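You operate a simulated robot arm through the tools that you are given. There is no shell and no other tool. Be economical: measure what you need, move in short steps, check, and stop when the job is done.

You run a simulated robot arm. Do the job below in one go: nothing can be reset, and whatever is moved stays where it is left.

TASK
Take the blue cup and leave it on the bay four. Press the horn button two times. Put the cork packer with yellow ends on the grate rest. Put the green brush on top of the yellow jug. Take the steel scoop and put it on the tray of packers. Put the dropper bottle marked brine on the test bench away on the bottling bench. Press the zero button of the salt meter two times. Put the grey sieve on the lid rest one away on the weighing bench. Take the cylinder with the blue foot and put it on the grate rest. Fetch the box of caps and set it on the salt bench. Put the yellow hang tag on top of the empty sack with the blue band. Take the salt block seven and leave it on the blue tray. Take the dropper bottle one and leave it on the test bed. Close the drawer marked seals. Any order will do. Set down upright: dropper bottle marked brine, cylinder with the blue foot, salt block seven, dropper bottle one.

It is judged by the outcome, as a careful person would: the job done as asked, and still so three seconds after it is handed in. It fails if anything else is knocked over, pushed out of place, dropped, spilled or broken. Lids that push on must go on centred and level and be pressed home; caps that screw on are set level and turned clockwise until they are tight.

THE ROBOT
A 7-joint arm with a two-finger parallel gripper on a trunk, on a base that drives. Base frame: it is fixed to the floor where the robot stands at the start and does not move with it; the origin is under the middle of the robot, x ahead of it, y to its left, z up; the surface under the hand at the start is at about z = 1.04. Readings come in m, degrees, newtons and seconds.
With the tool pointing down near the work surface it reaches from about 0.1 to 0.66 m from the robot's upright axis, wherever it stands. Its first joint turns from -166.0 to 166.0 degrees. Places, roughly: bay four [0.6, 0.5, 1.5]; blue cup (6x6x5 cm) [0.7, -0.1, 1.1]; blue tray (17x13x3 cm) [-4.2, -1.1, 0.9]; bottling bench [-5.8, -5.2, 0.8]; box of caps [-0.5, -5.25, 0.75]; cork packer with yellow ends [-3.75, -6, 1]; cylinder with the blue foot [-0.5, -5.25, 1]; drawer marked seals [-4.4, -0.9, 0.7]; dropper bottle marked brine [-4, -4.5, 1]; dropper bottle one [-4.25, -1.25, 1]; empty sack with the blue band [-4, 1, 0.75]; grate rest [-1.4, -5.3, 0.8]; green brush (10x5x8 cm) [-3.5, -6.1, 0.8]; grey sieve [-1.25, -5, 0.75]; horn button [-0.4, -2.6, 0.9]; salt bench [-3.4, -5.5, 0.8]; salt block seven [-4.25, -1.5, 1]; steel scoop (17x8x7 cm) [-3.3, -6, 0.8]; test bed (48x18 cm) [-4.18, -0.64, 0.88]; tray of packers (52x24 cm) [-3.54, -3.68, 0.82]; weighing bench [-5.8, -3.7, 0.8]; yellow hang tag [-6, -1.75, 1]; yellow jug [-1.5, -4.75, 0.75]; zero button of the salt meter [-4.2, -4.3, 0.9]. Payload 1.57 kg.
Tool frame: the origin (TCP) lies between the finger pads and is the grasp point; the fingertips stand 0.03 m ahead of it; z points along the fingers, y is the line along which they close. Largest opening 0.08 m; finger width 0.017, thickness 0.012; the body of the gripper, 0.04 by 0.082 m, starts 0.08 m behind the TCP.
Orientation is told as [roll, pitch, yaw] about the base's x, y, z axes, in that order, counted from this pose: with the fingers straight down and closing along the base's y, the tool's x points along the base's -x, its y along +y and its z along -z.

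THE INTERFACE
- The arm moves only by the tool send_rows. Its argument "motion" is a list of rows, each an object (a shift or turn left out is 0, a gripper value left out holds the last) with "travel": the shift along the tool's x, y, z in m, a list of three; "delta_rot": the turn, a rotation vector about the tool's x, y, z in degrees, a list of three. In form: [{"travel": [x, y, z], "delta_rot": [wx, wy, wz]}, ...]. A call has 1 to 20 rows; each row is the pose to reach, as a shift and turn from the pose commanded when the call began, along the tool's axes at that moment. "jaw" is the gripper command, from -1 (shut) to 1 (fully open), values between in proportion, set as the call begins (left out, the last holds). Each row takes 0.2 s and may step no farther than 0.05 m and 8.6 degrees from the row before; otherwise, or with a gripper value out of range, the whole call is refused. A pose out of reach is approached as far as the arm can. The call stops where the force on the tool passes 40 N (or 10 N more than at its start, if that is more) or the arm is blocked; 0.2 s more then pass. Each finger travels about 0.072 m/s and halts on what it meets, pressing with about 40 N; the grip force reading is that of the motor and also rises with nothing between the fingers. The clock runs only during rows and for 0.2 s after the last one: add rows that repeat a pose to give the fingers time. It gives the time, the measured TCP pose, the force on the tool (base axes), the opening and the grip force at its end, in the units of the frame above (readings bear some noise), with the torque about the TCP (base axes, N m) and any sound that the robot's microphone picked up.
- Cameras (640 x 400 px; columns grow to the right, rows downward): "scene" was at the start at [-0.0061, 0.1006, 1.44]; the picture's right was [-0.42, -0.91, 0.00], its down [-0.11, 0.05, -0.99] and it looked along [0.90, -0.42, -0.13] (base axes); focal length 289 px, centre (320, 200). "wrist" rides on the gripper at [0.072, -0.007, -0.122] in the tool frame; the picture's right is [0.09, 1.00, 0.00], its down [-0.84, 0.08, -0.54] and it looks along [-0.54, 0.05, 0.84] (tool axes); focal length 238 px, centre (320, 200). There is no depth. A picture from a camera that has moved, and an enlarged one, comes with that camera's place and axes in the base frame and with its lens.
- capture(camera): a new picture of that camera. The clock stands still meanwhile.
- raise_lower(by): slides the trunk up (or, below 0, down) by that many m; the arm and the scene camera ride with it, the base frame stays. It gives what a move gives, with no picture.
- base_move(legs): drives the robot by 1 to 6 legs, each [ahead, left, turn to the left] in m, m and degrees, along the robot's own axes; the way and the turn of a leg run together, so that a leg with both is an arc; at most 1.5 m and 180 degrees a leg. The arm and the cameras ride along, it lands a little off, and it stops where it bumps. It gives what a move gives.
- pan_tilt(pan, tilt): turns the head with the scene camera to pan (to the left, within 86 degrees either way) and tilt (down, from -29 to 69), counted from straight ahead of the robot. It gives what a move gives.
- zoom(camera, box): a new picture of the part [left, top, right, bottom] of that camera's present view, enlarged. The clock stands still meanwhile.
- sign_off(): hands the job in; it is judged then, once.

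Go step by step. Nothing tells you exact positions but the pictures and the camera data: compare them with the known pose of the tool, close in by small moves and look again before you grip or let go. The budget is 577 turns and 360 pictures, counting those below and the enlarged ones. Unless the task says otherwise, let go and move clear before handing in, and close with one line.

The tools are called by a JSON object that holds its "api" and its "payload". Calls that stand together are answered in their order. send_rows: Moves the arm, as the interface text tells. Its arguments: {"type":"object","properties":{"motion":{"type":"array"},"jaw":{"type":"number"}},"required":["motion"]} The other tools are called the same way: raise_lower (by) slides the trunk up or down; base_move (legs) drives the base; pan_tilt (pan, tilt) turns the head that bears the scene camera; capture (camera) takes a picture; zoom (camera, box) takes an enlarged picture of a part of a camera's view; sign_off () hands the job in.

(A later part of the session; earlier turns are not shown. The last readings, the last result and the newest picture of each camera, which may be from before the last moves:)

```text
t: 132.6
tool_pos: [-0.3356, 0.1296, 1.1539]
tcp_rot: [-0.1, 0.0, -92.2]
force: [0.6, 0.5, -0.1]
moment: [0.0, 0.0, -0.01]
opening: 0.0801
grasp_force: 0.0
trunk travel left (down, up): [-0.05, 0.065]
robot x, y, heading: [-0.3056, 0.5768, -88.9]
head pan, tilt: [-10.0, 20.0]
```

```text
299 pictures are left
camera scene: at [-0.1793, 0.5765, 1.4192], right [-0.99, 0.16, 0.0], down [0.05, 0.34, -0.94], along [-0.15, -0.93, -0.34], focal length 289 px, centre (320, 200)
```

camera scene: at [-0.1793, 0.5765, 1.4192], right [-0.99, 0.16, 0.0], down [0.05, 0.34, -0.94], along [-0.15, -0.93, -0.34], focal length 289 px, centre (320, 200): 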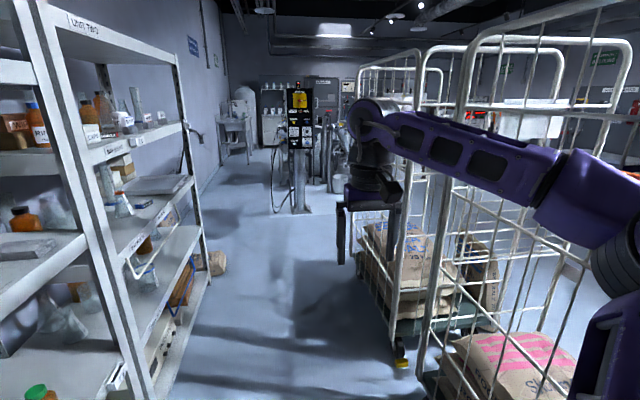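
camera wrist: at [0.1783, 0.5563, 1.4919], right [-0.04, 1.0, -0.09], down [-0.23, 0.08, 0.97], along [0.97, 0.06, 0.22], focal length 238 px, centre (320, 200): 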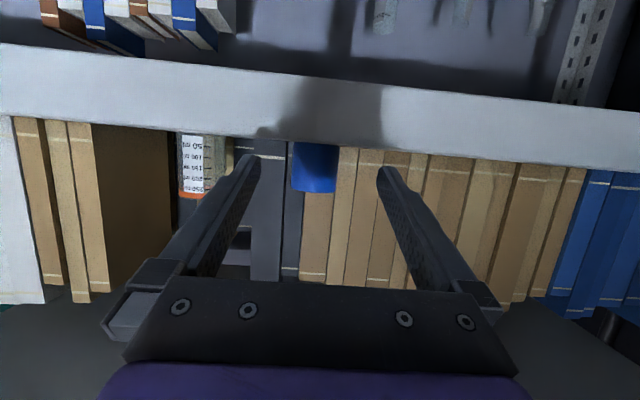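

The horn post stands ahead at about (-0.45,-2.7). I'll drive down the aisle.

{"api": "base_move", "payload": {"legs": [[0.6, 0.1, -0.9], [1.0, 0, 0]]}}

{"api": "capture", "payload": {"camera": "scene"}}

```text
t: 140.8
tool_pos: [-0.2343, -1.4587, 1.1544]
tcp_rot: [-0.1, 0.0, -93.4]
force: [0.5, 0.1, 0.4]
moment: [0.0, -0.02, -0.01]
opening: 0.0801
grasp_force: 0.0
trunk travel left (down, up): [-0.05, 0.065]
robot x, y, heading: [-0.2005, -1.0127, -90.3]
head pan, tilt: [-10.0, 20.0]
```

```text
298 pictures are left
camera scene: at [-0.0697, -1.0164, 1.4192], right [-0.98, 0.18, 0.0], down [0.06, 0.34, -0.94], along [-0.17, -0.92, -0.34], focal length 289 px, centre (320, 200)
```

scene: 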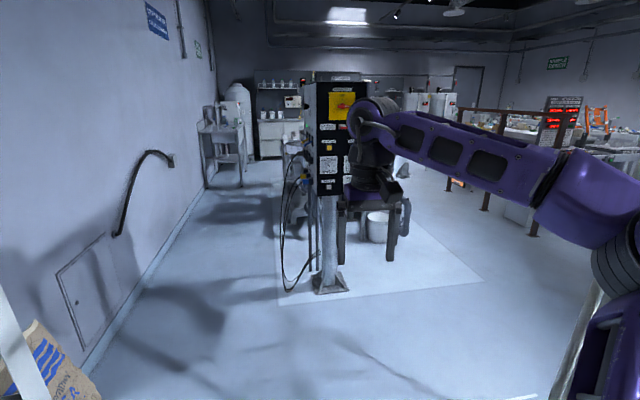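

{"api": "zoom", "payload": {"camera": "scene", "box": [270, 60, 390, 210]}}

{"api": "base_move", "payload": {"legs": [[0.75, 0, 0]]}}

{"api": "pan_tilt", "payload": {"pan": -10, "tilt": 20}}

{"api": "capture", "payload": {"camera": "scene"}}

```text
2.67 times, centred on (330, 135) of scene
camera zoom: at [-0.0697, -1.0164, 1.4192], right [-0.98, 0.18, 0.0], down [0.06, 0.34, -0.94], along [-0.17, -0.92, -0.34], focal length 772 px, centre (293, 373)
```

zoom: 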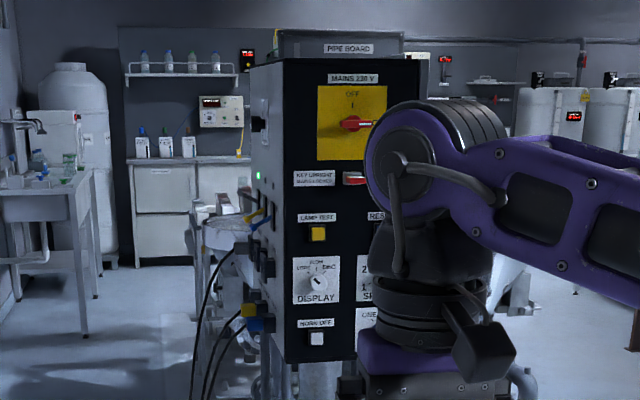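

```text
t: 144.8
tool_pos: [-0.2378, -2.2128, 1.1553]
tcp_rot: [-0.2, -0.1, -93.3]
force: [-0.2, 0.3, 0.3]
moment: [0.0, -0.02, -0.01]
opening: 0.0799
grasp_force: 0.0
trunk travel left (down, up): [-0.05, 0.065]
robot x, y, heading: [-0.1965, -1.7644, -90.3]
head pan, tilt: [-10.0, 20.0]
```

```text
t: 145.4
tool_pos: [-0.238, -2.2137, 1.1552]
tcp_rot: [-0.2, 0.0, -93.3]
force: [0.0, -0.6, 0.1]
moment: [-0.01, -0.01, -0.01]
opening: 0.0801
grasp_force: 0.0
trunk travel left (down, up): [-0.05, 0.065]
robot x, y, heading: [-0.1957, -1.7632, -90.1]
head pan, tilt: [-10.0, 20.0]
```

```text
296 pictures are left
camera scene: at [-0.0719, -1.7693, 1.4192], right [-0.98, 0.18, 0.0], down [0.06, 0.34, -0.94], along [-0.17, -0.93, -0.34], focal length 289 px, centre (320, 200)
```

scene: 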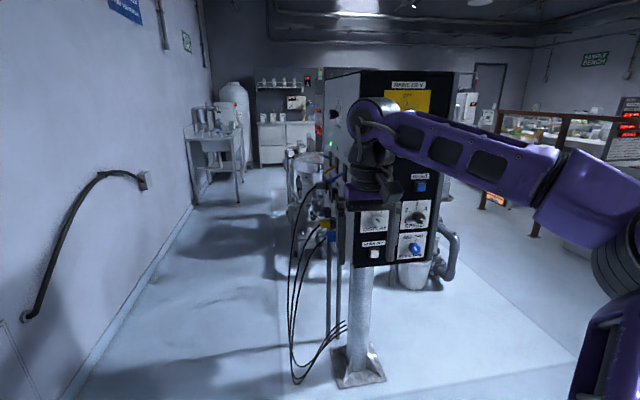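

{"api": "zoom", "payload": {"camera": "scene", "box": [340, 160, 450, 270]}}

```text
3.64 times, centred on (395, 215) of scene
camera zoom: at [-0.0719, -1.7693, 1.4192], right [-0.98, 0.18, 0.0], down [0.06, 0.34, -0.94], along [-0.17, -0.93, -0.34], focal length 1052 px, centre (47, 146)
```

zoom: 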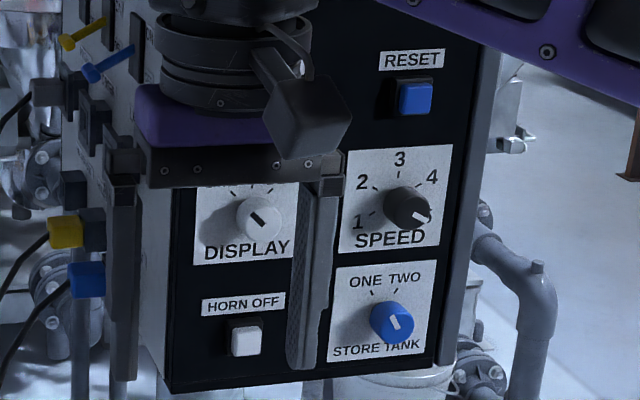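

The HORN OFF button is at about (-0.42,-2.616,0.9). I'll extend the arm, pitch the tool forward with the fingers shut and lower it to button height.

{"api": "send_rows", "payload": {"motion": [{"travel": [-0.029, -0.035, 0], "delta_rot": [0, 0, -3.3]}, {"travel": [-0.059, -0.07, 0], "delta_rot": [0, 0, -3.3]}, {"travel": [-0.088, -0.104, 0], "delta_rot": [0, 0, -3.3]}, {"travel": [-0.118, -0.139, 0], "delta_rot": [0, 0, -3.3]}, {"travel": [-0.147, -0.174, 0], "delta_rot": [0, 0, -3.3]}], "jaw": -1}}

{"api": "send_rows", "payload": {"motion": [{"delta_rot": [0, -8, 0]}, {"delta_rot": [0, -16, 0]}, {"delta_rot": [0, -24, 0]}, {"delta_rot": [0, -32, 0]}, {"delta_rot": [0, -40, 0]}, {"delta_rot": [0, -48, 0]}, {"delta_rot": [0, -56, 0]}, {"delta_rot": [0, -60, 0]}]}}

```text
t: 146.7
tool_pos: [-0.4043, -2.3339, 1.1436]
tcp_rot: [-0.2, -0.2, -90.1]
force: [-0.1, 0.4, 0.3]
moment: [-0.03, 0.0, 0.03]
opening: 0.0002
grasp_force: 21.0
out of reach, approached as far as the arm can: row 5
trunk travel left (down, up): [-0.05, 0.065]
robot x, y, heading: [-0.1968, -1.7677, -90.3]
head pan, tilt: [-10.0, 20.0]
```

```text
t: 148.4
tool_pos: [-0.404, -2.3338, 1.1446]
tcp_rot: [-0.1, -60.2, -89.8]
force: [0.6, -0.9, 0.0]
moment: [0.02, 0.01, -0.06]
opening: 0.0001
grasp_force: 21.4
trunk travel left (down, up): [-0.05, 0.065]
robot x, y, heading: [-0.1962, -1.7676, -90.1]
head pan, tilt: [-10.0, 20.0]
```

{"api": "send_rows", "payload": {"motion": [{"travel": [0.033, 0, 0.019]}, {"travel": [0.066, 0, 0.038]}, {"travel": [0.1, 0, 0.0575]}, {"travel": [0.133, 0, 0.077]}, {"travel": [0.166, 0, 0.096]}, {"travel": [0.199, 0, 0.115]}]}}

{"api": "capture", "payload": {"camera": "scene"}}

{"api": "capture", "payload": {"camera": "wrist"}}

```text
t: 149.8
tool_pos: [-0.4065, -2.3354, 0.9139]
tcp_rot: [-0.3, -59.9, -89.6]
force: [-0.8, 0.6, 0.3]
moment: [-0.04, 0.0, 0.0]
opening: 0.0001
grasp_force: 20.7
trunk travel left (down, up): [-0.05, 0.065]
robot x, y, heading: [-0.195, -1.769, -90.0]
head pan, tilt: [-10.0, 20.0]
```

```text
294 pictures are left
camera scene: at [-0.0718, -1.7691, 1.4193], right [-0.98, 0.18, 0.0], down [0.06, 0.34, -0.94], along [-0.17, -0.93, -0.34], focal length 289 px, centre (320, 200)
```

scene: 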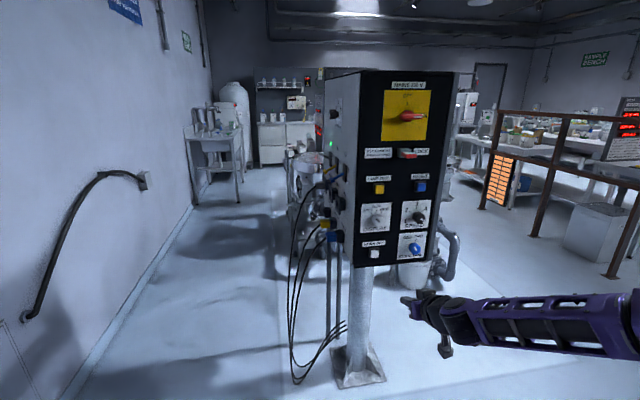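

```text
293 pictures are left
camera wrist: at [-0.4124, -2.1926, 0.9132], right [1.0, 0.05, -0.08], down [0.08, 0.05, 1.0], along [0.05, -1.0, 0.05], focal length 238 px, centre (320, 200)
```

wrist: 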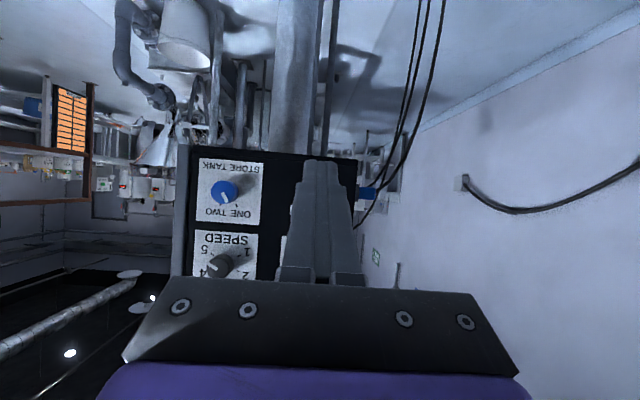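

{"api": "zoom", "payload": {"camera": "scene", "box": [350, 190, 450, 270]}}

```text
5.00 times, centred on (400, 230) of scene
camera zoom: at [-0.0718, -1.7691, 1.4193], right [-0.98, 0.18, 0.0], down [0.06, 0.34, -0.94], along [-0.17, -0.93, -0.34], focal length 1447 px, centre (-80, 50)
```

zoom: 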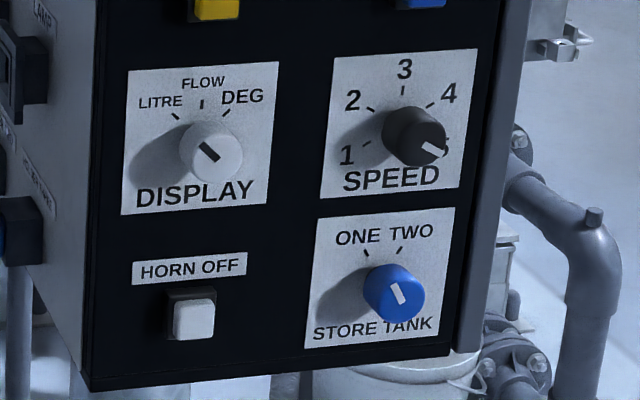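

{"api": "send_rows", "payload": {"motion": [{"travel": [-0.0173, 0.001, -0.01]}, {"travel": [-0.0173, 0.001, -0.01]}]}}

{"api": "base_move", "payload": {"legs": [[0.17, 0, 0]]}}

{"api": "capture", "payload": {"camera": "scene"}}

{"api": "capture", "payload": {"camera": "wrist"}}

```text
t: 150.4
tool_pos: [-0.4045, -2.3344, 0.9338]
tcp_rot: [-0.4, -59.9, -89.6]
force: [-1.5, 0.9, 0.8]
moment: [0.02, -0.01, -0.01]
opening: 0.0001
grasp_force: 20.9
trunk travel left (down, up): [-0.05, 0.065]
robot x, y, heading: [-0.1982, -1.7594, -90.5]
head pan, tilt: [-10.0, 20.0]
```

```text
t: 151.9
tool_pos: [-0.4077, -2.5049, 0.9341]
tcp_rot: [-0.3, -60.0, -89.8]
force: [0.0, 0.3, -1.0]
moment: [0.01, 0.02, 0.0]
opening: 0.0001
grasp_force: 20.7
trunk travel left (down, up): [-0.05, 0.065]
robot x, y, heading: [-0.1958, -1.9374, -90.2]
head pan, tilt: [-10.0, 20.0]
```

```text
291 pictures are left
camera scene: at [-0.0725, -1.9394, 1.4192], right [-0.98, 0.18, 0.0], down [0.06, 0.34, -0.94], along [-0.17, -0.92, -0.34], focal length 289 px, centre (320, 200)
```

scene: 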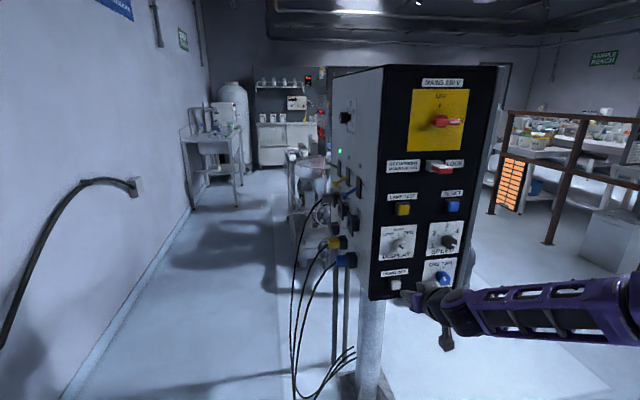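

```text
290 pictures are left
camera wrist: at [-0.4126, -2.3624, 0.9332], right [1.0, 0.05, -0.08], down [0.08, 0.05, 1.0], along [0.05, -1.0, 0.05], focal length 238 px, centre (320, 200)
```

wrist: 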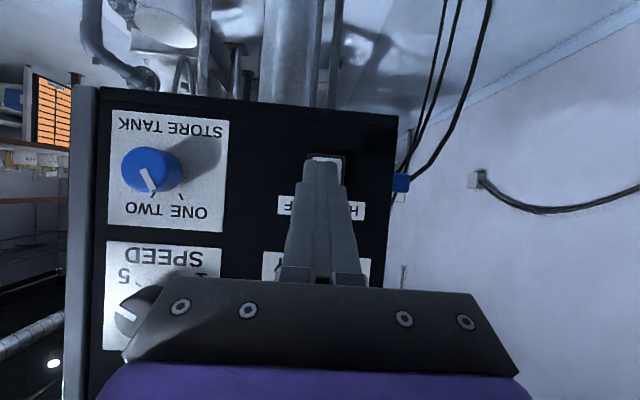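

{"api": "zoom", "payload": {"camera": "scene", "box": [370, 250, 450, 310]}}

{"api": "zoom", "payload": {"camera": "wrist", "box": [260, 120, 380, 220]}}

```text
6.67 times, centred on (410, 280) of scene
camera zoom: at [-0.0725, -1.9394, 1.4192], right [-0.98, 0.18, 0.0], down [0.06, 0.34, -0.94], along [-0.17, -0.92, -0.34], focal length 1930 px, centre (-280, -333)
```

zoom: 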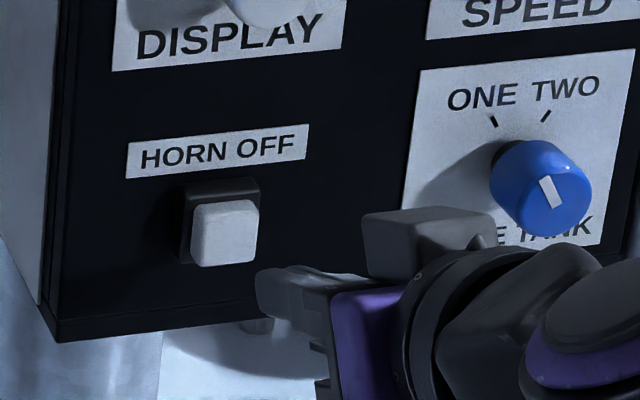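

```text
4.00 times, centred on (320, 170) of wrist
camera zoom: at [-0.4126, -2.3624, 0.9332], right [1.0, 0.05, -0.08], down [0.08, 0.05, 1.0], along [0.05, -1.0, 0.05], focal length 953 px, centre (320, 320)
```

zoom: 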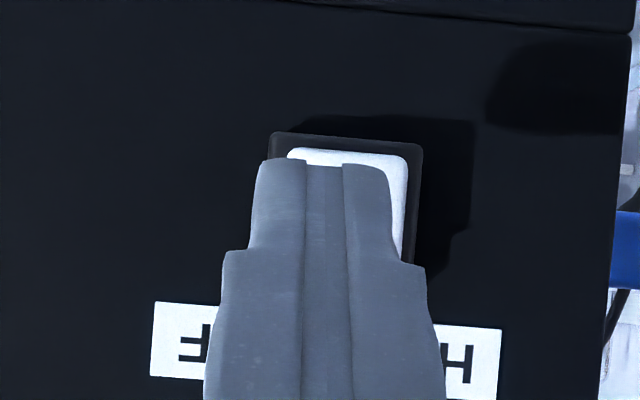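

{"api": "send_rows", "payload": {"motion": [{"travel": [-0.0075, 0.007, 0.013]}, {"travel": [-0.015, 0.008, 0.026]}, {"travel": [-0.0175, 0.008, 0.0303]}]}}

{"api": "zoom", "payload": {"camera": "scene", "box": [370, 250, 450, 310]}}

```text
t: 152.7
tool_pos: [-0.3986, -2.5385, 0.9341]
tcp_rot: [-0.3, -59.9, -89.9]
force: [-0.6, 6.9, 1.9]
moment: [0.0, 0.03, -0.02]
opening: 0.0
grasp_force: 21.8
trunk travel left (down, up): [-0.05, 0.065]
robot x, y, heading: [-0.1934, -1.9385, -90.3]
head pan, tilt: [-10.0, 20.0]
heard: click
```

```text
6.67 times, centred on (410, 280) of scene
camera zoom: at [-0.0725, -1.9387, 1.4193], right [-0.98, 0.18, 0.0], down [0.06, 0.34, -0.94], along [-0.17, -0.92, -0.34], focal length 1930 px, centre (-280, -333)
```

zoom: 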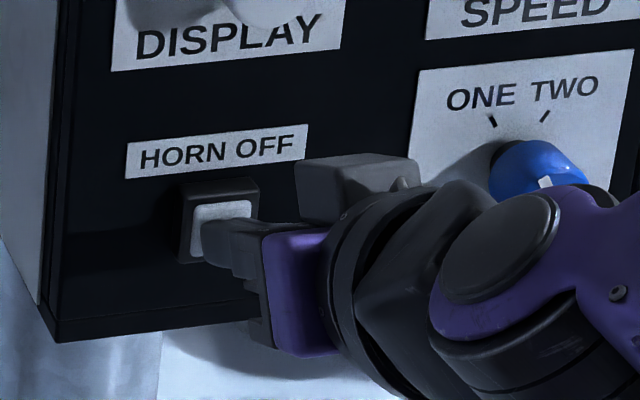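

A click was heard: that is the first press. I'll back off and press a second time.

{"api": "send_rows", "payload": {"motion": [{"travel": [0.0075, 0, -0.013]}, {"travel": [0.015, 0, -0.026]}, {"travel": [0.015, 0, -0.026]}]}}

{"api": "send_rows", "payload": {"motion": [{"travel": [-0.0075, 0, 0.013]}, {"travel": [-0.015, 0, 0.026]}, {"travel": [-0.015, 0, 0.026]}]}}

{"api": "send_rows", "payload": {"motion": [{"travel": [0.0125, 0, -0.0217]}, {"travel": [0.025, 0, -0.043]}, {"travel": [0.04, 0, -0.07]}]}}

```text
t: 153.5
tool_pos: [-0.3994, -2.51, 0.9346]
tcp_rot: [-0.3, -60.0, -89.6]
force: [-0.3, 0.7, -1.3]
moment: [-0.02, 0.01, 0.02]
opening: 0.0
grasp_force: 21.2
trunk travel left (down, up): [-0.05, 0.065]
robot x, y, heading: [-0.1989, -1.9373, -90.0]
head pan, tilt: [-10.0, 20.0]
```

```text
t: 154.3
tool_pos: [-0.3974, -2.5376, 0.9331]
tcp_rot: [-0.3, -59.9, -89.8]
force: [0.0, 6.0, 0.5]
moment: [0.01, 0.0, 0.02]
opening: 0.0
grasp_force: 21.8
trunk travel left (down, up): [-0.05, 0.065]
robot x, y, heading: [-0.1953, -1.9363, -90.4]
head pan, tilt: [-10.0, 20.0]
heard: click
```

```text
t: 155.1
tool_pos: [-0.3985, -2.4576, 0.9355]
tcp_rot: [-0.3, -60.1, -89.7]
force: [-0.9, -0.4, 1.2]
moment: [0.01, 0.04, 0.02]
opening: 0.0001
grasp_force: 20.8
trunk travel left (down, up): [-0.05, 0.065]
robot x, y, heading: [-0.192, -1.9351, -90.2]
head pan, tilt: [-10.0, 20.0]
```

The horn has been pressed twice. I'll back off and restore the carry pose.

{"api": "base_move", "payload": {"legs": [[-0.3, 0, 0]]}}

{"api": "send_rows", "payload": {"motion": [{"travel": [-0.033, 0, -0.019]}, {"travel": [-0.066, 0, -0.038]}, {"travel": [-0.1, 0, -0.0575]}, {"travel": [-0.133, 0, -0.077]}, {"travel": [-0.166, 0, -0.096]}, {"travel": [-0.199, 0, -0.115]}]}}

{"api": "send_rows", "payload": {"motion": [{"delta_rot": [0, 8, 0]}, {"delta_rot": [0, 16, 0]}, {"delta_rot": [0, 24, 0]}, {"delta_rot": [0, 32, 0]}, {"delta_rot": [0, 40, 0]}, {"delta_rot": [0, 48, 0]}, {"delta_rot": [0, 56, 0]}, {"delta_rot": [0, 60, 0]}], "jaw": 1}}

{"api": "send_rows", "payload": {"motion": [{"travel": [0.04, 0.025, 0]}, {"travel": [0.08, 0.05, 0]}, {"travel": [0.12, 0.075, 0]}]}}

{"api": "pan_tilt", "payload": {"pan": -10, "tilt": 15}}

{"api": "base_move", "payload": {"legs": [[0, 0.45, 0]]}}

{"api": "capture", "payload": {"camera": "scene"}}

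```text
t: 157.2
tool_pos: [-0.398, -2.1619, 0.935]
tcp_rot: [-0.3, -60.0, -89.8]
force: [0.4, 0.9, -0.7]
moment: [-0.01, 0.02, -0.04]
opening: 0.0
grasp_force: 21.2
trunk travel left (down, up): [-0.05, 0.065]
robot x, y, heading: [-0.1984, -1.6406, -90.2]
head pan, tilt: [-10.0, 20.0]
```

```text
t: 158.6
tool_pos: [-0.3984, -2.1606, 1.1655]
tcp_rot: [-0.2, -59.8, -90.0]
force: [-0.4, -0.1, -0.7]
moment: [0.04, 0.0, 0.02]
opening: 0.0001
grasp_force: 21.8
trunk travel left (down, up): [-0.05, 0.065]
robot x, y, heading: [-0.1939, -1.6417, -90.4]
head pan, tilt: [-10.0, 20.0]
```

```text
t: 160.3
tool_pos: [-0.399, -2.1607, 1.1641]
tcp_rot: [-0.3, 0.0, -90.1]
force: [-0.5, -0.5, 0.2]
moment: [0.02, 0.05, 0.02]
opening: 0.08
grasp_force: 0.0
trunk travel left (down, up): [-0.05, 0.065]
robot x, y, heading: [-0.1963, -1.6435, -90.6]
head pan, tilt: [-10.0, 20.0]
```

```text
t: 161.2
tool_pos: [-0.3214, -2.0414, 1.1656]
tcp_rot: [-0.1, 0.1, -90.2]
force: [-0.2, -0.8, -0.2]
moment: [0.0, -0.04, -0.02]
opening: 0.0801
grasp_force: 0.0
trunk travel left (down, up): [-0.05, 0.065]
robot x, y, heading: [-0.1996, -1.6375, -90.2]
head pan, tilt: [-10.0, 20.0]
```

```text
t: 161.8
tool_pos: [-0.3228, -2.0421, 1.166]
tcp_rot: [-0.1, 0.0, -90.1]
force: [-0.5, -0.6, -1.0]
moment: [0.02, 0.01, -0.04]
opening: 0.0802
grasp_force: 0.0
trunk travel left (down, up): [-0.05, 0.065]
robot x, y, heading: [-0.1908, -1.6395, -90.2]
head pan, tilt: [-10.0, 15.0]
```

```text
t: 164.5
tool_pos: [-0.1239, -2.0437, 1.1656]
tcp_rot: [-0.2, 0.0, -89.5]
force: [-0.7, -0.5, 0.0]
moment: [-0.02, -0.03, -0.01]
opening: 0.08
grasp_force: 0.0
trunk travel left (down, up): [-0.05, 0.065]
robot x, y, heading: [-0.0003, -1.6439, -89.9]
head pan, tilt: [-10.0, 15.0]
stopped in leg 1: the robot was blocked; the commanded pose is now the measured one
```

```text
286 pictures are left
camera scene: at [0.1239, -1.645, 1.4274], right [-0.98, 0.17, 0.0], down [0.05, 0.25, -0.97], along [-0.17, -0.95, -0.26], focal length 289 px, centre (320, 200)
```

scene: 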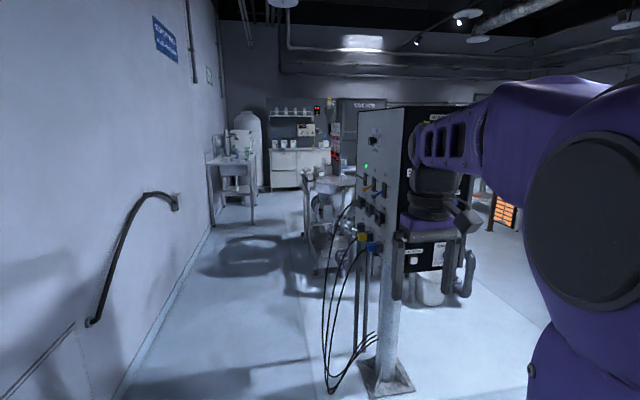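

{"api": "base_move", "payload": {"legs": [[0.1, -0.04, 0], [0.3, 0.1, 0]]}}

{"api": "pan_tilt", "payload": {"pan": 30, "tilt": 35}}

{"api": "capture", "payload": {"camera": "scene"}}

```text
t: 167.4
tool_pos: [-0.0397, -2.4546, 1.1674]
tcp_rot: [-0.2, -0.1, -83.6]
force: [-0.7, 0.2, -0.2]
moment: [0.0, -0.02, -0.01]
opening: 0.0799
grasp_force: 0.1
trunk travel left (down, up): [-0.05, 0.065]
robot x, y, heading: [0.0419, -2.0423, -84.2]
head pan, tilt: [-10.0, 15.0]
```

```text
t: 168.5
tool_pos: [-0.0409, -2.4558, 1.1652]
tcp_rot: [0.1, 0.1, -83.7]
force: [0.2, 0.7, -0.4]
moment: [-0.01, -0.01, -0.01]
opening: 0.0798
grasp_force: 0.0
trunk travel left (down, up): [-0.05, 0.065]
robot x, y, heading: [0.0435, -2.0417, -84.0]
head pan, tilt: [30.0, 35.0]
```

```text
285 pictures are left
camera scene: at [0.1997, -2.0262, 1.4075], right [-0.95, -0.31, 0.0], down [-0.14, 0.44, -0.89], along [0.27, -0.85, -0.46], focal length 289 px, centre (320, 200)
```

scene: 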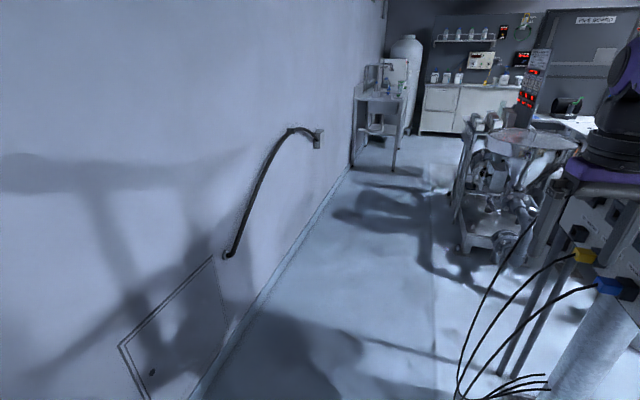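

{"api": "base_move", "payload": {"legs": [[0, 0.36, -6], [1.3, 0, 0], [0.5, 0, 0]]}}

{"api": "pan_tilt", "payload": {"pan": -15, "tilt": 20}}

{"api": "capture", "payload": {"camera": "scene"}}

```text
t: 169.2
tool_pos: [-0.0417, -2.457, 1.1621]
tcp_rot: [0.5, 0.4, -83.7]
force: [0.1, 0.3, -0.1]
moment: [0.03, 0.0, -0.01]
opening: 0.0798
grasp_force: 0.0
trunk travel left (down, up): [-0.05, 0.065]
robot x, y, heading: [0.0412, -2.0413, -84.1]
head pan, tilt: [30.0, 35.0]
stopped in leg 1: the robot was blocked; the commanded pose is now the measured one
```

```text
t: 170.3
tool_pos: [-0.0409, -2.4555, 1.1641]
tcp_rot: [0.2, 0.3, -83.8]
force: [0.8, 0.1, -0.6]
moment: [0.03, 0.02, 0.0]
opening: 0.0799
grasp_force: 0.0
trunk travel left (down, up): [-0.05, 0.065]
robot x, y, heading: [0.0438, -2.0457, -84.1]
head pan, tilt: [-15.0, 20.0]
```

```text
284 pictures are left
camera scene: at [0.1569, -2.0312, 1.4192], right [-0.99, 0.16, 0.0], down [0.05, 0.34, -0.94], along [-0.15, -0.93, -0.34], focal length 289 px, centre (320, 200)
```

scene: 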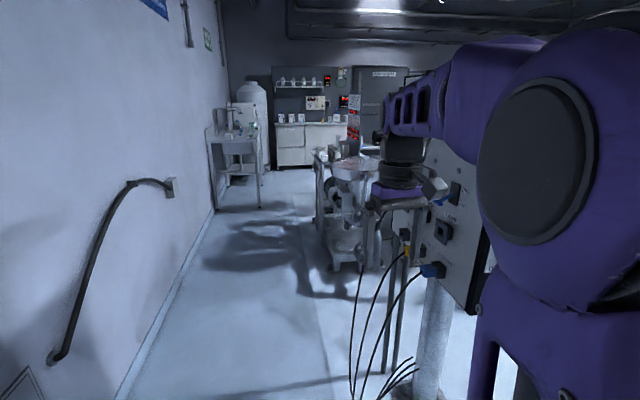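

{"api": "pan_tilt", "payload": {"pan": 75, "tilt": 55}}

{"api": "capture", "payload": {"camera": "scene"}}

```text
t: 172.0
tool_pos: [-0.0419, -2.4579, 1.1603]
tcp_rot: [0.5, 0.5, -83.8]
force: [0.2, -0.6, -0.1]
moment: [0.01, 0.01, -0.05]
opening: 0.08
grasp_force: 0.0
trunk travel left (down, up): [-0.05, 0.065]
robot x, y, heading: [0.0396, -2.0457, -83.9]
head pan, tilt: [75.0, 55.0]
```

```text
283 pictures are left
camera scene: at [0.2, -2.0244, 1.4006], right [-0.95, -0.32, 0.0], down [-0.17, 0.5, -0.85], along [0.27, -0.81, -0.52], focal length 289 px, centre (320, 200)
```

scene: 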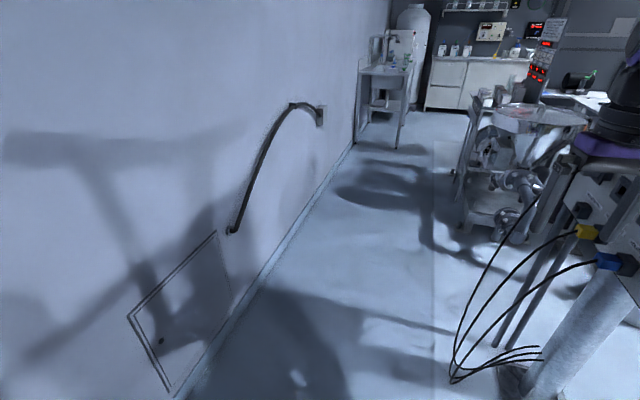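

A bag on the floor by unit two blocks moving left. I'll go ahead first, then left.

{"api": "base_move", "payload": {"legs": [[0.3, 0, 0], [0, 0.33, -6], [1.3, 0, 0]]}}

{"api": "pan_tilt", "payload": {"pan": -15, "tilt": 20}}

{"api": "capture", "payload": {"camera": "scene"}}

```text
t: 177.3
tool_pos: [0.2702, -2.732, 1.1557]
tcp_rot: [1.0, 1.1, -89.6]
force: [-0.4, -0.3, 1.1]
moment: [-0.02, -0.04, -0.01]
opening: 0.08
grasp_force: 0.1
trunk travel left (down, up): [-0.05, 0.065]
robot x, y, heading: [0.3953, -2.3286, -89.9]
head pan, tilt: [75.0, 55.0]
stopped in leg 2: the robot was blocked; the commanded pose is now the measured one
```

```text
t: 179.0
tool_pos: [0.2719, -2.731, 1.1587]
tcp_rot: [0.8, 0.7, -89.5]
force: [-0.4, 0.4, -0.6]
moment: [-0.01, -0.01, -0.02]
opening: 0.0801
grasp_force: 0.0
trunk travel left (down, up): [-0.05, 0.065]
robot x, y, heading: [0.3992, -2.3245, -90.0]
head pan, tilt: [-15.0, 20.0]
```

```text
282 pictures are left
camera scene: at [0.5126, -2.3265, 1.4192], right [-0.97, 0.26, 0.0], down [0.09, 0.33, -0.94], along [-0.24, -0.91, -0.34], focal length 289 px, centre (320, 200)
```

scene: 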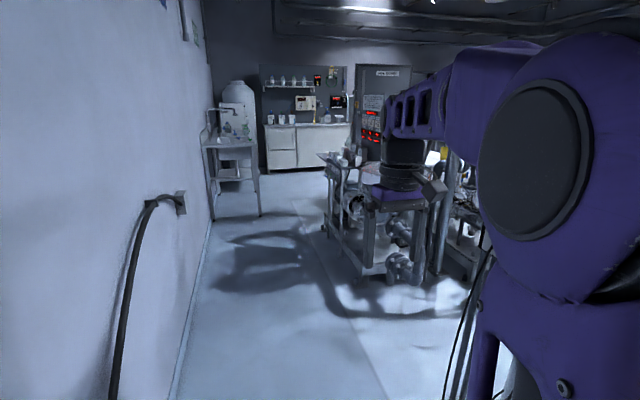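

{"api": "base_move", "payload": {"legs": [[0.3, -0.08, 0], [1.0, 0, 0]]}}

{"api": "capture", "payload": {"camera": "scene"}}

```text
t: 185.9
tool_pos: [0.2073, -4.03, 1.158]
tcp_rot: [0.8, 0.8, -88.7]
force: [-0.1, 0.1, -1.2]
moment: [0.0, -0.01, -0.02]
opening: 0.08
grasp_force: 0.0
trunk travel left (down, up): [-0.05, 0.065]
robot x, y, heading: [0.3238, -3.6261, -89.2]
head pan, tilt: [-15.0, 20.0]
```

```text
281 pictures are left
camera scene: at [0.4435, -3.6235, 1.4192], right [-0.97, 0.24, 0.0], down [0.08, 0.33, -0.94], along [-0.23, -0.91, -0.34], focal length 289 px, centre (320, 200)
```

scene: 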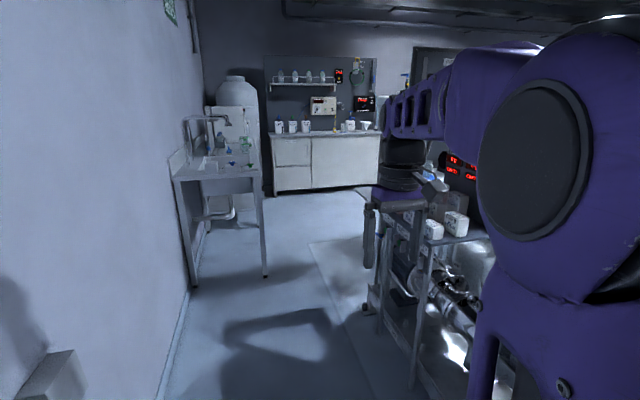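

{"api": "pan_tilt", "payload": {"pan": -60, "tilt": 20}}

{"api": "capture", "payload": {"camera": "scene"}}

```text
t: 187.0
tool_pos: [0.2081, -4.0318, 1.159]
tcp_rot: [0.8, 0.8, -88.8]
force: [-0.3, -0.6, 0.7]
moment: [0.0, -0.02, 0.02]
opening: 0.0801
grasp_force: 0.1
trunk travel left (down, up): [-0.05, 0.065]
robot x, y, heading: [0.3281, -3.6242, -89.1]
head pan, tilt: [-60.0, 20.0]
```

```text
280 pictures are left
camera scene: at [0.3864, -3.581, 1.4192], right [-0.51, 0.86, 0.0], down [0.29, 0.18, -0.94], along [-0.81, -0.48, -0.34], focal length 289 px, centre (320, 200)
```

scene: 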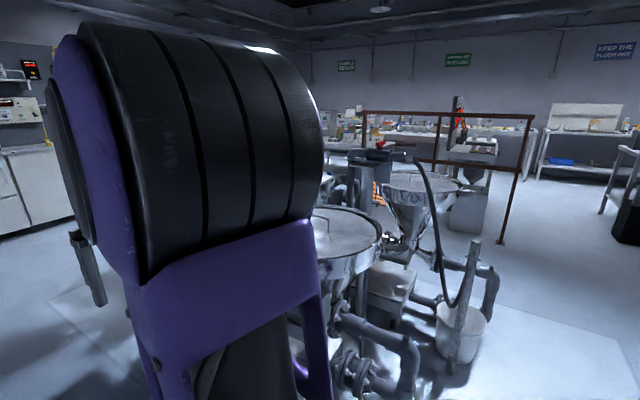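

{"api": "base_move", "payload": {"legs": [[0.6, 0, 0], [0, 0, -70]]}}

{"api": "pan_tilt", "payload": {"pan": 0, "tilt": 20}}

{"api": "capture", "payload": {"camera": "scene"}}

```text
t: 193.6
tool_pos: [-0.0847, -4.2465, 1.1593]
tcp_rot: [0.8, 0.7, -159.6]
force: [-0.5, 0.1, -0.6]
moment: [0.01, -0.02, 0.02]
opening: 0.08
grasp_force: 0.0
trunk travel left (down, up): [-0.05, 0.065]
robot x, y, heading: [0.3384, -4.226, -160.1]
head pan, tilt: [-60.0, 20.0]
```

```text
t: 194.9
tool_pos: [-0.0851, -4.2458, 1.1587]
tcp_rot: [0.8, 0.9, -159.7]
force: [-0.8, 0.1, 0.7]
moment: [-0.03, -0.01, 0.01]
opening: 0.08
grasp_force: 0.0
trunk travel left (down, up): [-0.05, 0.065]
robot x, y, heading: [0.3418, -4.2301, -160.0]
head pan, tilt: [0.0, 20.0]
```

```text
279 pictures are left
camera scene: at [0.3831, -4.36, 1.4192], right [-0.34, 0.94, 0.0], down [0.32, 0.12, -0.94], along [-0.88, -0.32, -0.34], focal length 289 px, centre (320, 200)
```

scene: 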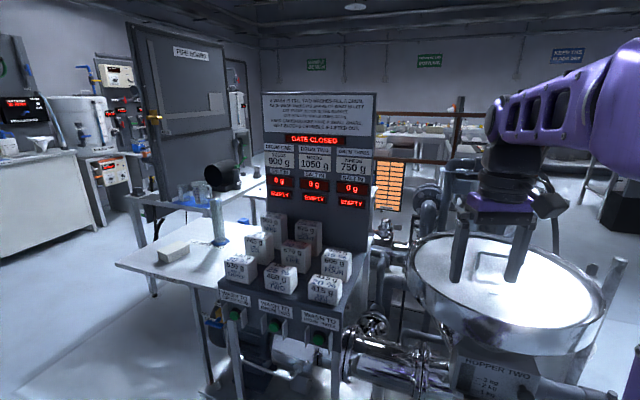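

{"api": "zoom", "payload": {"camera": "scene", "box": [100, 140, 280, 300]}}

```text
2.50 times, centred on (190, 220) of scene
camera zoom: at [0.3831, -4.36, 1.4192], right [-0.34, 0.94, 0.0], down [0.32, 0.12, -0.94], along [-0.88, -0.32, -0.34], focal length 724 px, centre (645, 150)
```

zoom: 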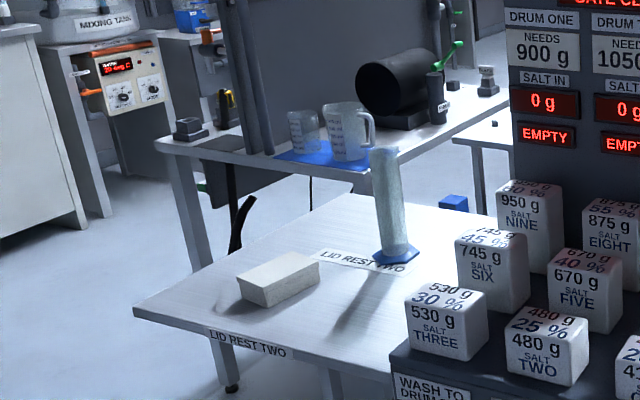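

The cylinder with the blue foot and a white box stand on "lid rest two", near (-0.55,-5.25). I'll move alongside that table.

{"api": "base_move", "payload": {"legs": [[0, 0, -20], [-0.12, 0, 0], [0, 0.95, 0]]}}

{"api": "pan_tilt", "payload": {"pan": 0, "tilt": 30}}

{"api": "capture", "payload": {"camera": "scene"}}

```text
t: 206.2
tool_pos: [0.0555, -5.0522, 1.1585]
tcp_rot: [0.9, 0.8, -179.2]
force: [0.5, 0.5, -0.5]
moment: [-0.02, -0.03, 0.0]
opening: 0.0801
grasp_force: 0.0
trunk travel left (down, up): [-0.05, 0.065]
robot x, y, heading: [0.4606, -5.1744, -179.6]
head pan, tilt: [0.0, 20.0]
```

```text
t: 207.0
tool_pos: [0.0575, -5.0505, 1.1575]
tcp_rot: [0.8, 0.8, -179.2]
force: [0.5, 0.2, 0.4]
moment: [0.0, 0.01, -0.01]
opening: 0.0802
grasp_force: 0.0
trunk travel left (down, up): [-0.05, 0.065]
robot x, y, heading: [0.4619, -5.1699, -179.5]
head pan, tilt: [0.0, 30.0]
```

```text
277 pictures are left
camera scene: at [0.463, -5.3136, 1.4032], right [-0.01, 1.0, 0.0], down [0.5, 0.0, -0.87], along [-0.87, -0.01, -0.5], focal length 289 px, centre (320, 200)
```

scene: 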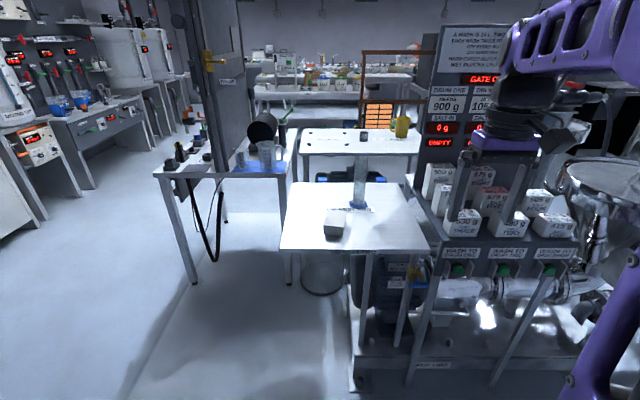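

{"api": "zoom", "payload": {"camera": "scene", "box": [270, 90, 450, 260]}}

{"api": "zoom", "payload": {"camera": "scene", "box": [140, 90, 320, 200]}}

```text
2.35 times, centred on (360, 175) of scene
camera zoom: at [0.463, -5.3136, 1.4032], right [-0.01, 1.0, 0.0], down [0.5, 0.0, -0.87], along [-0.87, -0.01, -0.5], focal length 681 px, centre (226, 259)
```

zoom: 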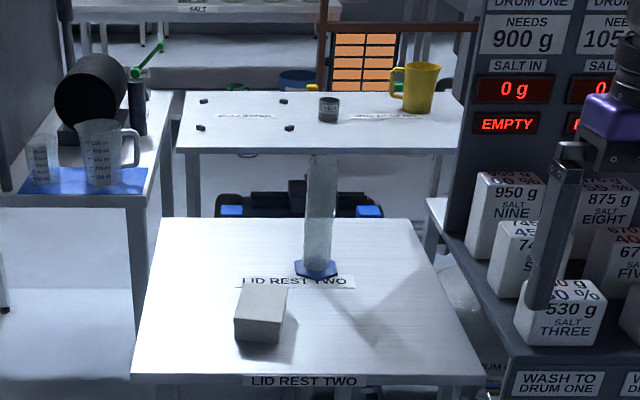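

```text
3.56 times, centred on (230, 145) of scene
camera zoom: at [0.463, -5.3136, 1.4032], right [-0.01, 1.0, 0.0], down [0.5, 0.0, -0.87], along [-0.87, -0.01, -0.5], focal length 1029 px, centre (640, 396)
```

zoom: 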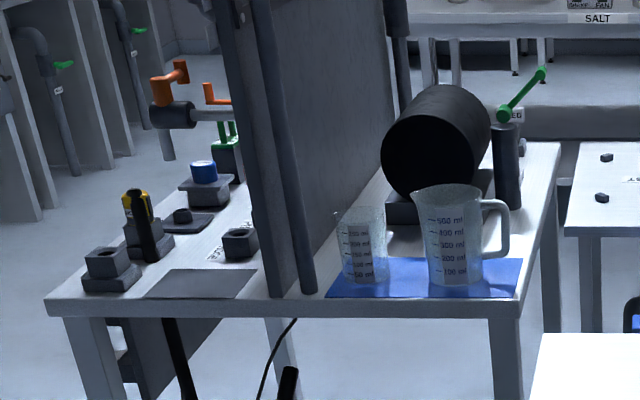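

I see lid rest two with the cylinder at about (-0.614,-5.161) and a white box at (-0.40,-5.27). Lid rest one, with the sieve and the jug, is farther on beside the grate rest. I'll approach the cylinder.

{"api": "send_rows", "payload": {"motion": [{"travel": [0, 0.04, -0.01], "delta_rot": [0.9, 0, 0]}, {"travel": [0, 0.08, -0.02], "delta_rot": [0.9, 0.8, 0]}, {"travel": [0, 0.11, -0.03], "delta_rot": [0.9, 0.8, 0]}]}}

{"api": "base_move", "payload": {"legs": [[0.4, 0, 0]]}}

{"api": "capture", "payload": {"camera": "scene"}}

{"api": "capture", "payload": {"camera": "wrist"}}

```text
t: 207.8
tool_pos: [0.058, -5.161, 1.191]
tcp_rot: [-0.2, 1.5, -179.3]
force: [0.8, 0.7, -0.2]
moment: [-0.02, -0.01, -0.01]
opening: 0.0802
grasp_force: 0.1
trunk travel left (down, up): [-0.05, 0.065]
robot x, y, heading: [0.4621, -5.1724, -179.6]
head pan, tilt: [0.0, 30.0]
```

```text
t: 210.0
tool_pos: [-0.294, -5.1635, 1.1902]
tcp_rot: [-0.1, 1.6, -179.2]
force: [-0.2, 0.8, -0.9]
moment: [-0.01, 0.03, 0.0]
opening: 0.08
grasp_force: 0.1
trunk travel left (down, up): [-0.05, 0.065]
robot x, y, heading: [0.1087, -5.1745, -179.6]
head pan, tilt: [0.0, 30.0]
stopped in leg 1: the robot was blocked; the commanded pose is now the measured one
```

```text
274 pictures are left
camera scene: at [0.1107, -5.3174, 1.4032], right [-0.01, 1.0, 0.0], down [0.5, 0.0, -0.87], along [-0.87, -0.01, -0.5], focal length 289 px, centre (320, 200)
```

scene: 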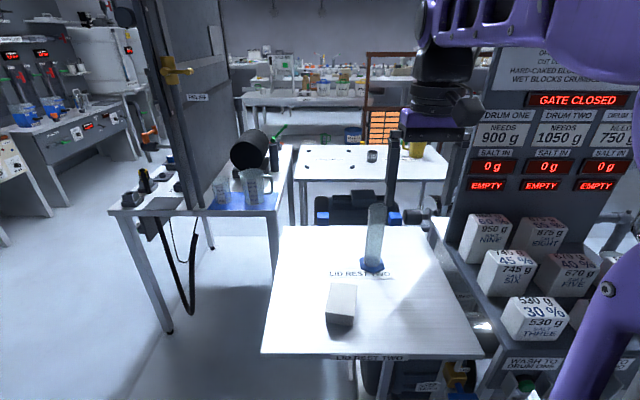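

```text
273 pictures are left
camera wrist: at [-0.2249, -5.1554, 1.3133], right [0.11, -0.99, 0.0], down [-0.85, -0.09, 0.52], along [-0.51, -0.06, -0.86], focal length 238 px, centre (320, 200)
```

wrist: 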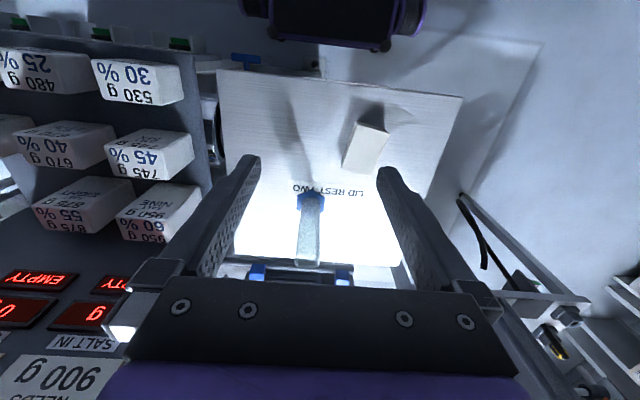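

{"api": "send_rows", "payload": {"motion": [{"travel": [-0.05, 0, 0]}, {"travel": [-0.1, 0, 0]}, {"travel": [-0.15, 0.0, 0]}]}}

{"api": "capture", "payload": {"camera": "wrist"}}

```text
t: 210.8
tool_pos: [-0.4434, -5.1657, 1.1846]
tcp_rot: [-0.2, 1.8, -179.3]
force: [-0.4, 0.3, 0.8]
moment: [-0.01, 0.05, -0.01]
opening: 0.0799
grasp_force: 0.0
trunk travel left (down, up): [-0.05, 0.065]
robot x, y, heading: [0.1125, -5.1774, -179.5]
head pan, tilt: [0.0, 30.0]
```

```text
272 pictures are left
camera wrist: at [-0.3742, -5.1585, 1.3084], right [0.11, -0.99, 0.0], down [-0.85, -0.09, 0.52], along [-0.51, -0.06, -0.86], focal length 238 px, centre (320, 200)
```

wrist: 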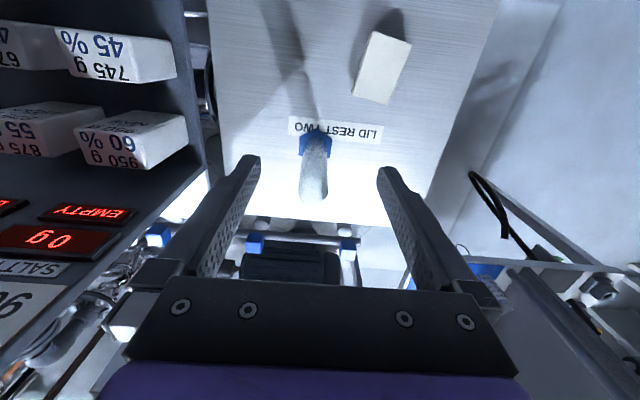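

The cylinder's centre is at about (-0.543,-5.168), its top at z≈1.0 and the table at z≈0.80. I'll move above it.

{"api": "send_rows", "payload": {"motion": [{"travel": [-0.05, 0.001, 0], "delta_rot": [0, -1.8, 0]}, {"travel": [-0.1, 0.002, 0], "delta_rot": [0, -1.8, 0]}, {"travel": [-0.1, 0.002, 0], "delta_rot": [0, -1.8, 0]}]}}

{"api": "capture", "payload": {"camera": "wrist"}}

```text
t: 211.6
tool_pos: [-0.5197, -5.1711, 1.1784]
tcp_rot: [-0.1, 0.0, -179.2]
force: [0.5, -0.7, 0.7]
moment: [0.02, 0.04, 0.0]
opening: 0.0801
grasp_force: 0.0
out of reach, approached as far as the arm can: row 2, 3
trunk travel left (down, up): [-0.05, 0.065]
robot x, y, heading: [0.1121, -5.177, -179.9]
head pan, tilt: [0.0, 30.0]
```

```text
271 pictures are left
camera wrist: at [-0.4482, -5.1627, 1.2997], right [0.11, -0.99, 0.0], down [-0.84, -0.09, 0.54], along [-0.54, -0.06, -0.84], focal length 238 px, centre (320, 200)
```

wrist: 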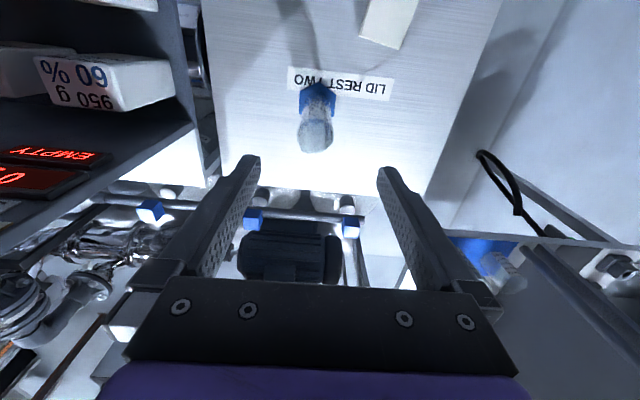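

{"api": "send_rows", "payload": {"motion": [{"travel": [0, 0, 0.04]}, {"travel": [0, 0, 0.08]}, {"travel": [0, 0, 0.12]}]}}

{"api": "capture", "payload": {"camera": "wrist"}}

```text
t: 212.4
tool_pos: [-0.5202, -5.1691, 1.0578]
tcp_rot: [-0.1, -0.1, -179.3]
force: [0.6, 0.9, -0.7]
moment: [-0.01, 0.02, -0.01]
opening: 0.08
grasp_force: 0.0
trunk travel left (down, up): [-0.05, 0.065]
robot x, y, heading: [0.1111, -5.1772, -179.5]
head pan, tilt: [0.0, 30.0]
```

```text
270 pictures are left
camera wrist: at [-0.4475, -5.1627, 1.1803], right [0.11, -0.99, 0.0], down [-0.83, -0.09, 0.54], along [-0.54, -0.06, -0.84], focal length 238 px, centre (320, 200)
```

wrist: 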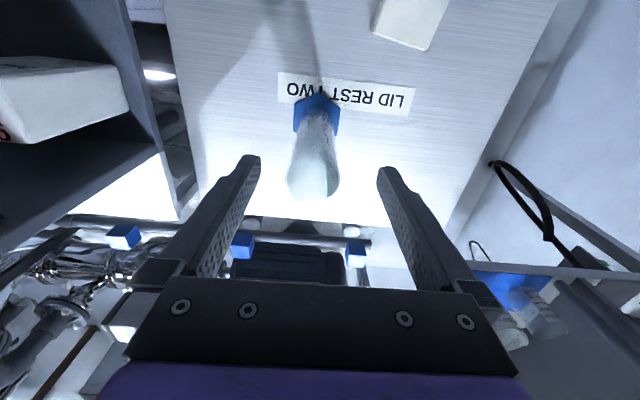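

{"api": "send_rows", "payload": {"motion": [{"travel": [-0.023, 0, 0]}, {"travel": [-0.023, 0, 0.04]}, {"travel": [-0.023, 0, 0.08]}, {"travel": [-0.023, 0, 0.11]}]}}

{"api": "capture", "payload": {"camera": "wrist"}}

```text
t: 213.4
tool_pos: [-0.5449, -5.1694, 0.9491]
tcp_rot: [0.0, -0.1, -179.2]
force: [0.3, 0.2, 0.9]
moment: [-0.02, -0.01, -0.01]
opening: 0.08
grasp_force: 0.0
trunk travel left (down, up): [-0.05, 0.065]
robot x, y, heading: [0.1068, -5.1756, -179.6]
head pan, tilt: [0.0, 30.0]
```

```text
269 pictures are left
camera wrist: at [-0.4719, -5.1624, 1.0702], right [0.11, -0.99, 0.0], down [-0.83, -0.09, 0.54], along [-0.54, -0.06, -0.84], focal length 238 px, centre (320, 200)
```

wrist: 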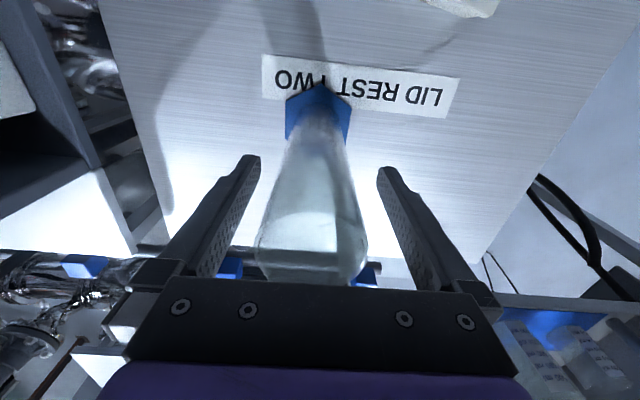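

{"api": "send_rows", "payload": {"motion": [{"travel": [0, 0, 0]}, {"travel": [0, 0, 0]}, {"travel": [0, 0, 0]}, {"travel": [0, 0, 0]}], "jaw": -1}}

{"api": "send_rows", "payload": {"motion": [{"travel": [0, 0, -0.005]}, {"travel": [0, 0, -0.015]}, {"travel": [0, 0, -0.025]}, {"travel": [0, 0, -0.035]}, {"travel": [0, 0, -0.045]}]}}

{"api": "capture", "payload": {"camera": "wrist"}}

```text
t: 214.4
tool_pos: [-0.5452, -5.1697, 0.9485]
tcp_rot: [-0.1, -0.1, -179.2]
force: [0.2, 0.0, 0.0]
moment: [0.02, 0.03, 0.04]
opening: 0.0462
grasp_force: 39.1
trunk travel left (down, up): [-0.05, 0.065]
robot x, y, heading: [0.1113, -5.1768, -179.8]
head pan, tilt: [0.0, 30.0]
```

```text
t: 215.6
tool_pos: [-0.5441, -5.1706, 0.9936]
tcp_rot: [-0.1, 0.0, -179.1]
force: [0.3, 0.1, -1.1]
moment: [0.03, -0.01, -0.03]
opening: 0.0464
grasp_force: 40.1
trunk travel left (down, up): [-0.05, 0.065]
robot x, y, heading: [0.1116, -5.1765, -179.3]
head pan, tilt: [0.0, 30.0]
```

```text
268 pictures are left
camera wrist: at [-0.4719, -5.1624, 1.1156], right [0.11, -0.99, 0.0], down [-0.83, -0.09, 0.54], along [-0.54, -0.06, -0.84], focal length 238 px, centre (320, 200)
```

wrist: 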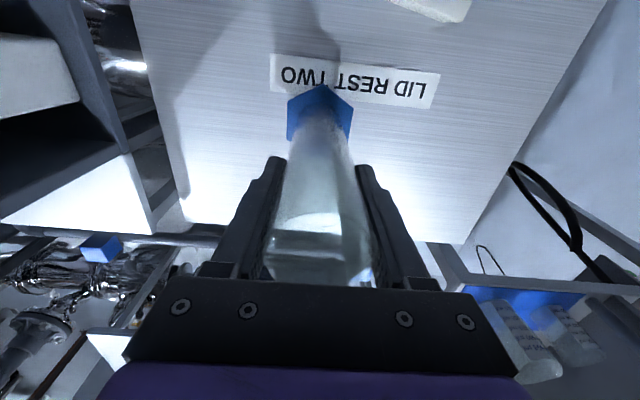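

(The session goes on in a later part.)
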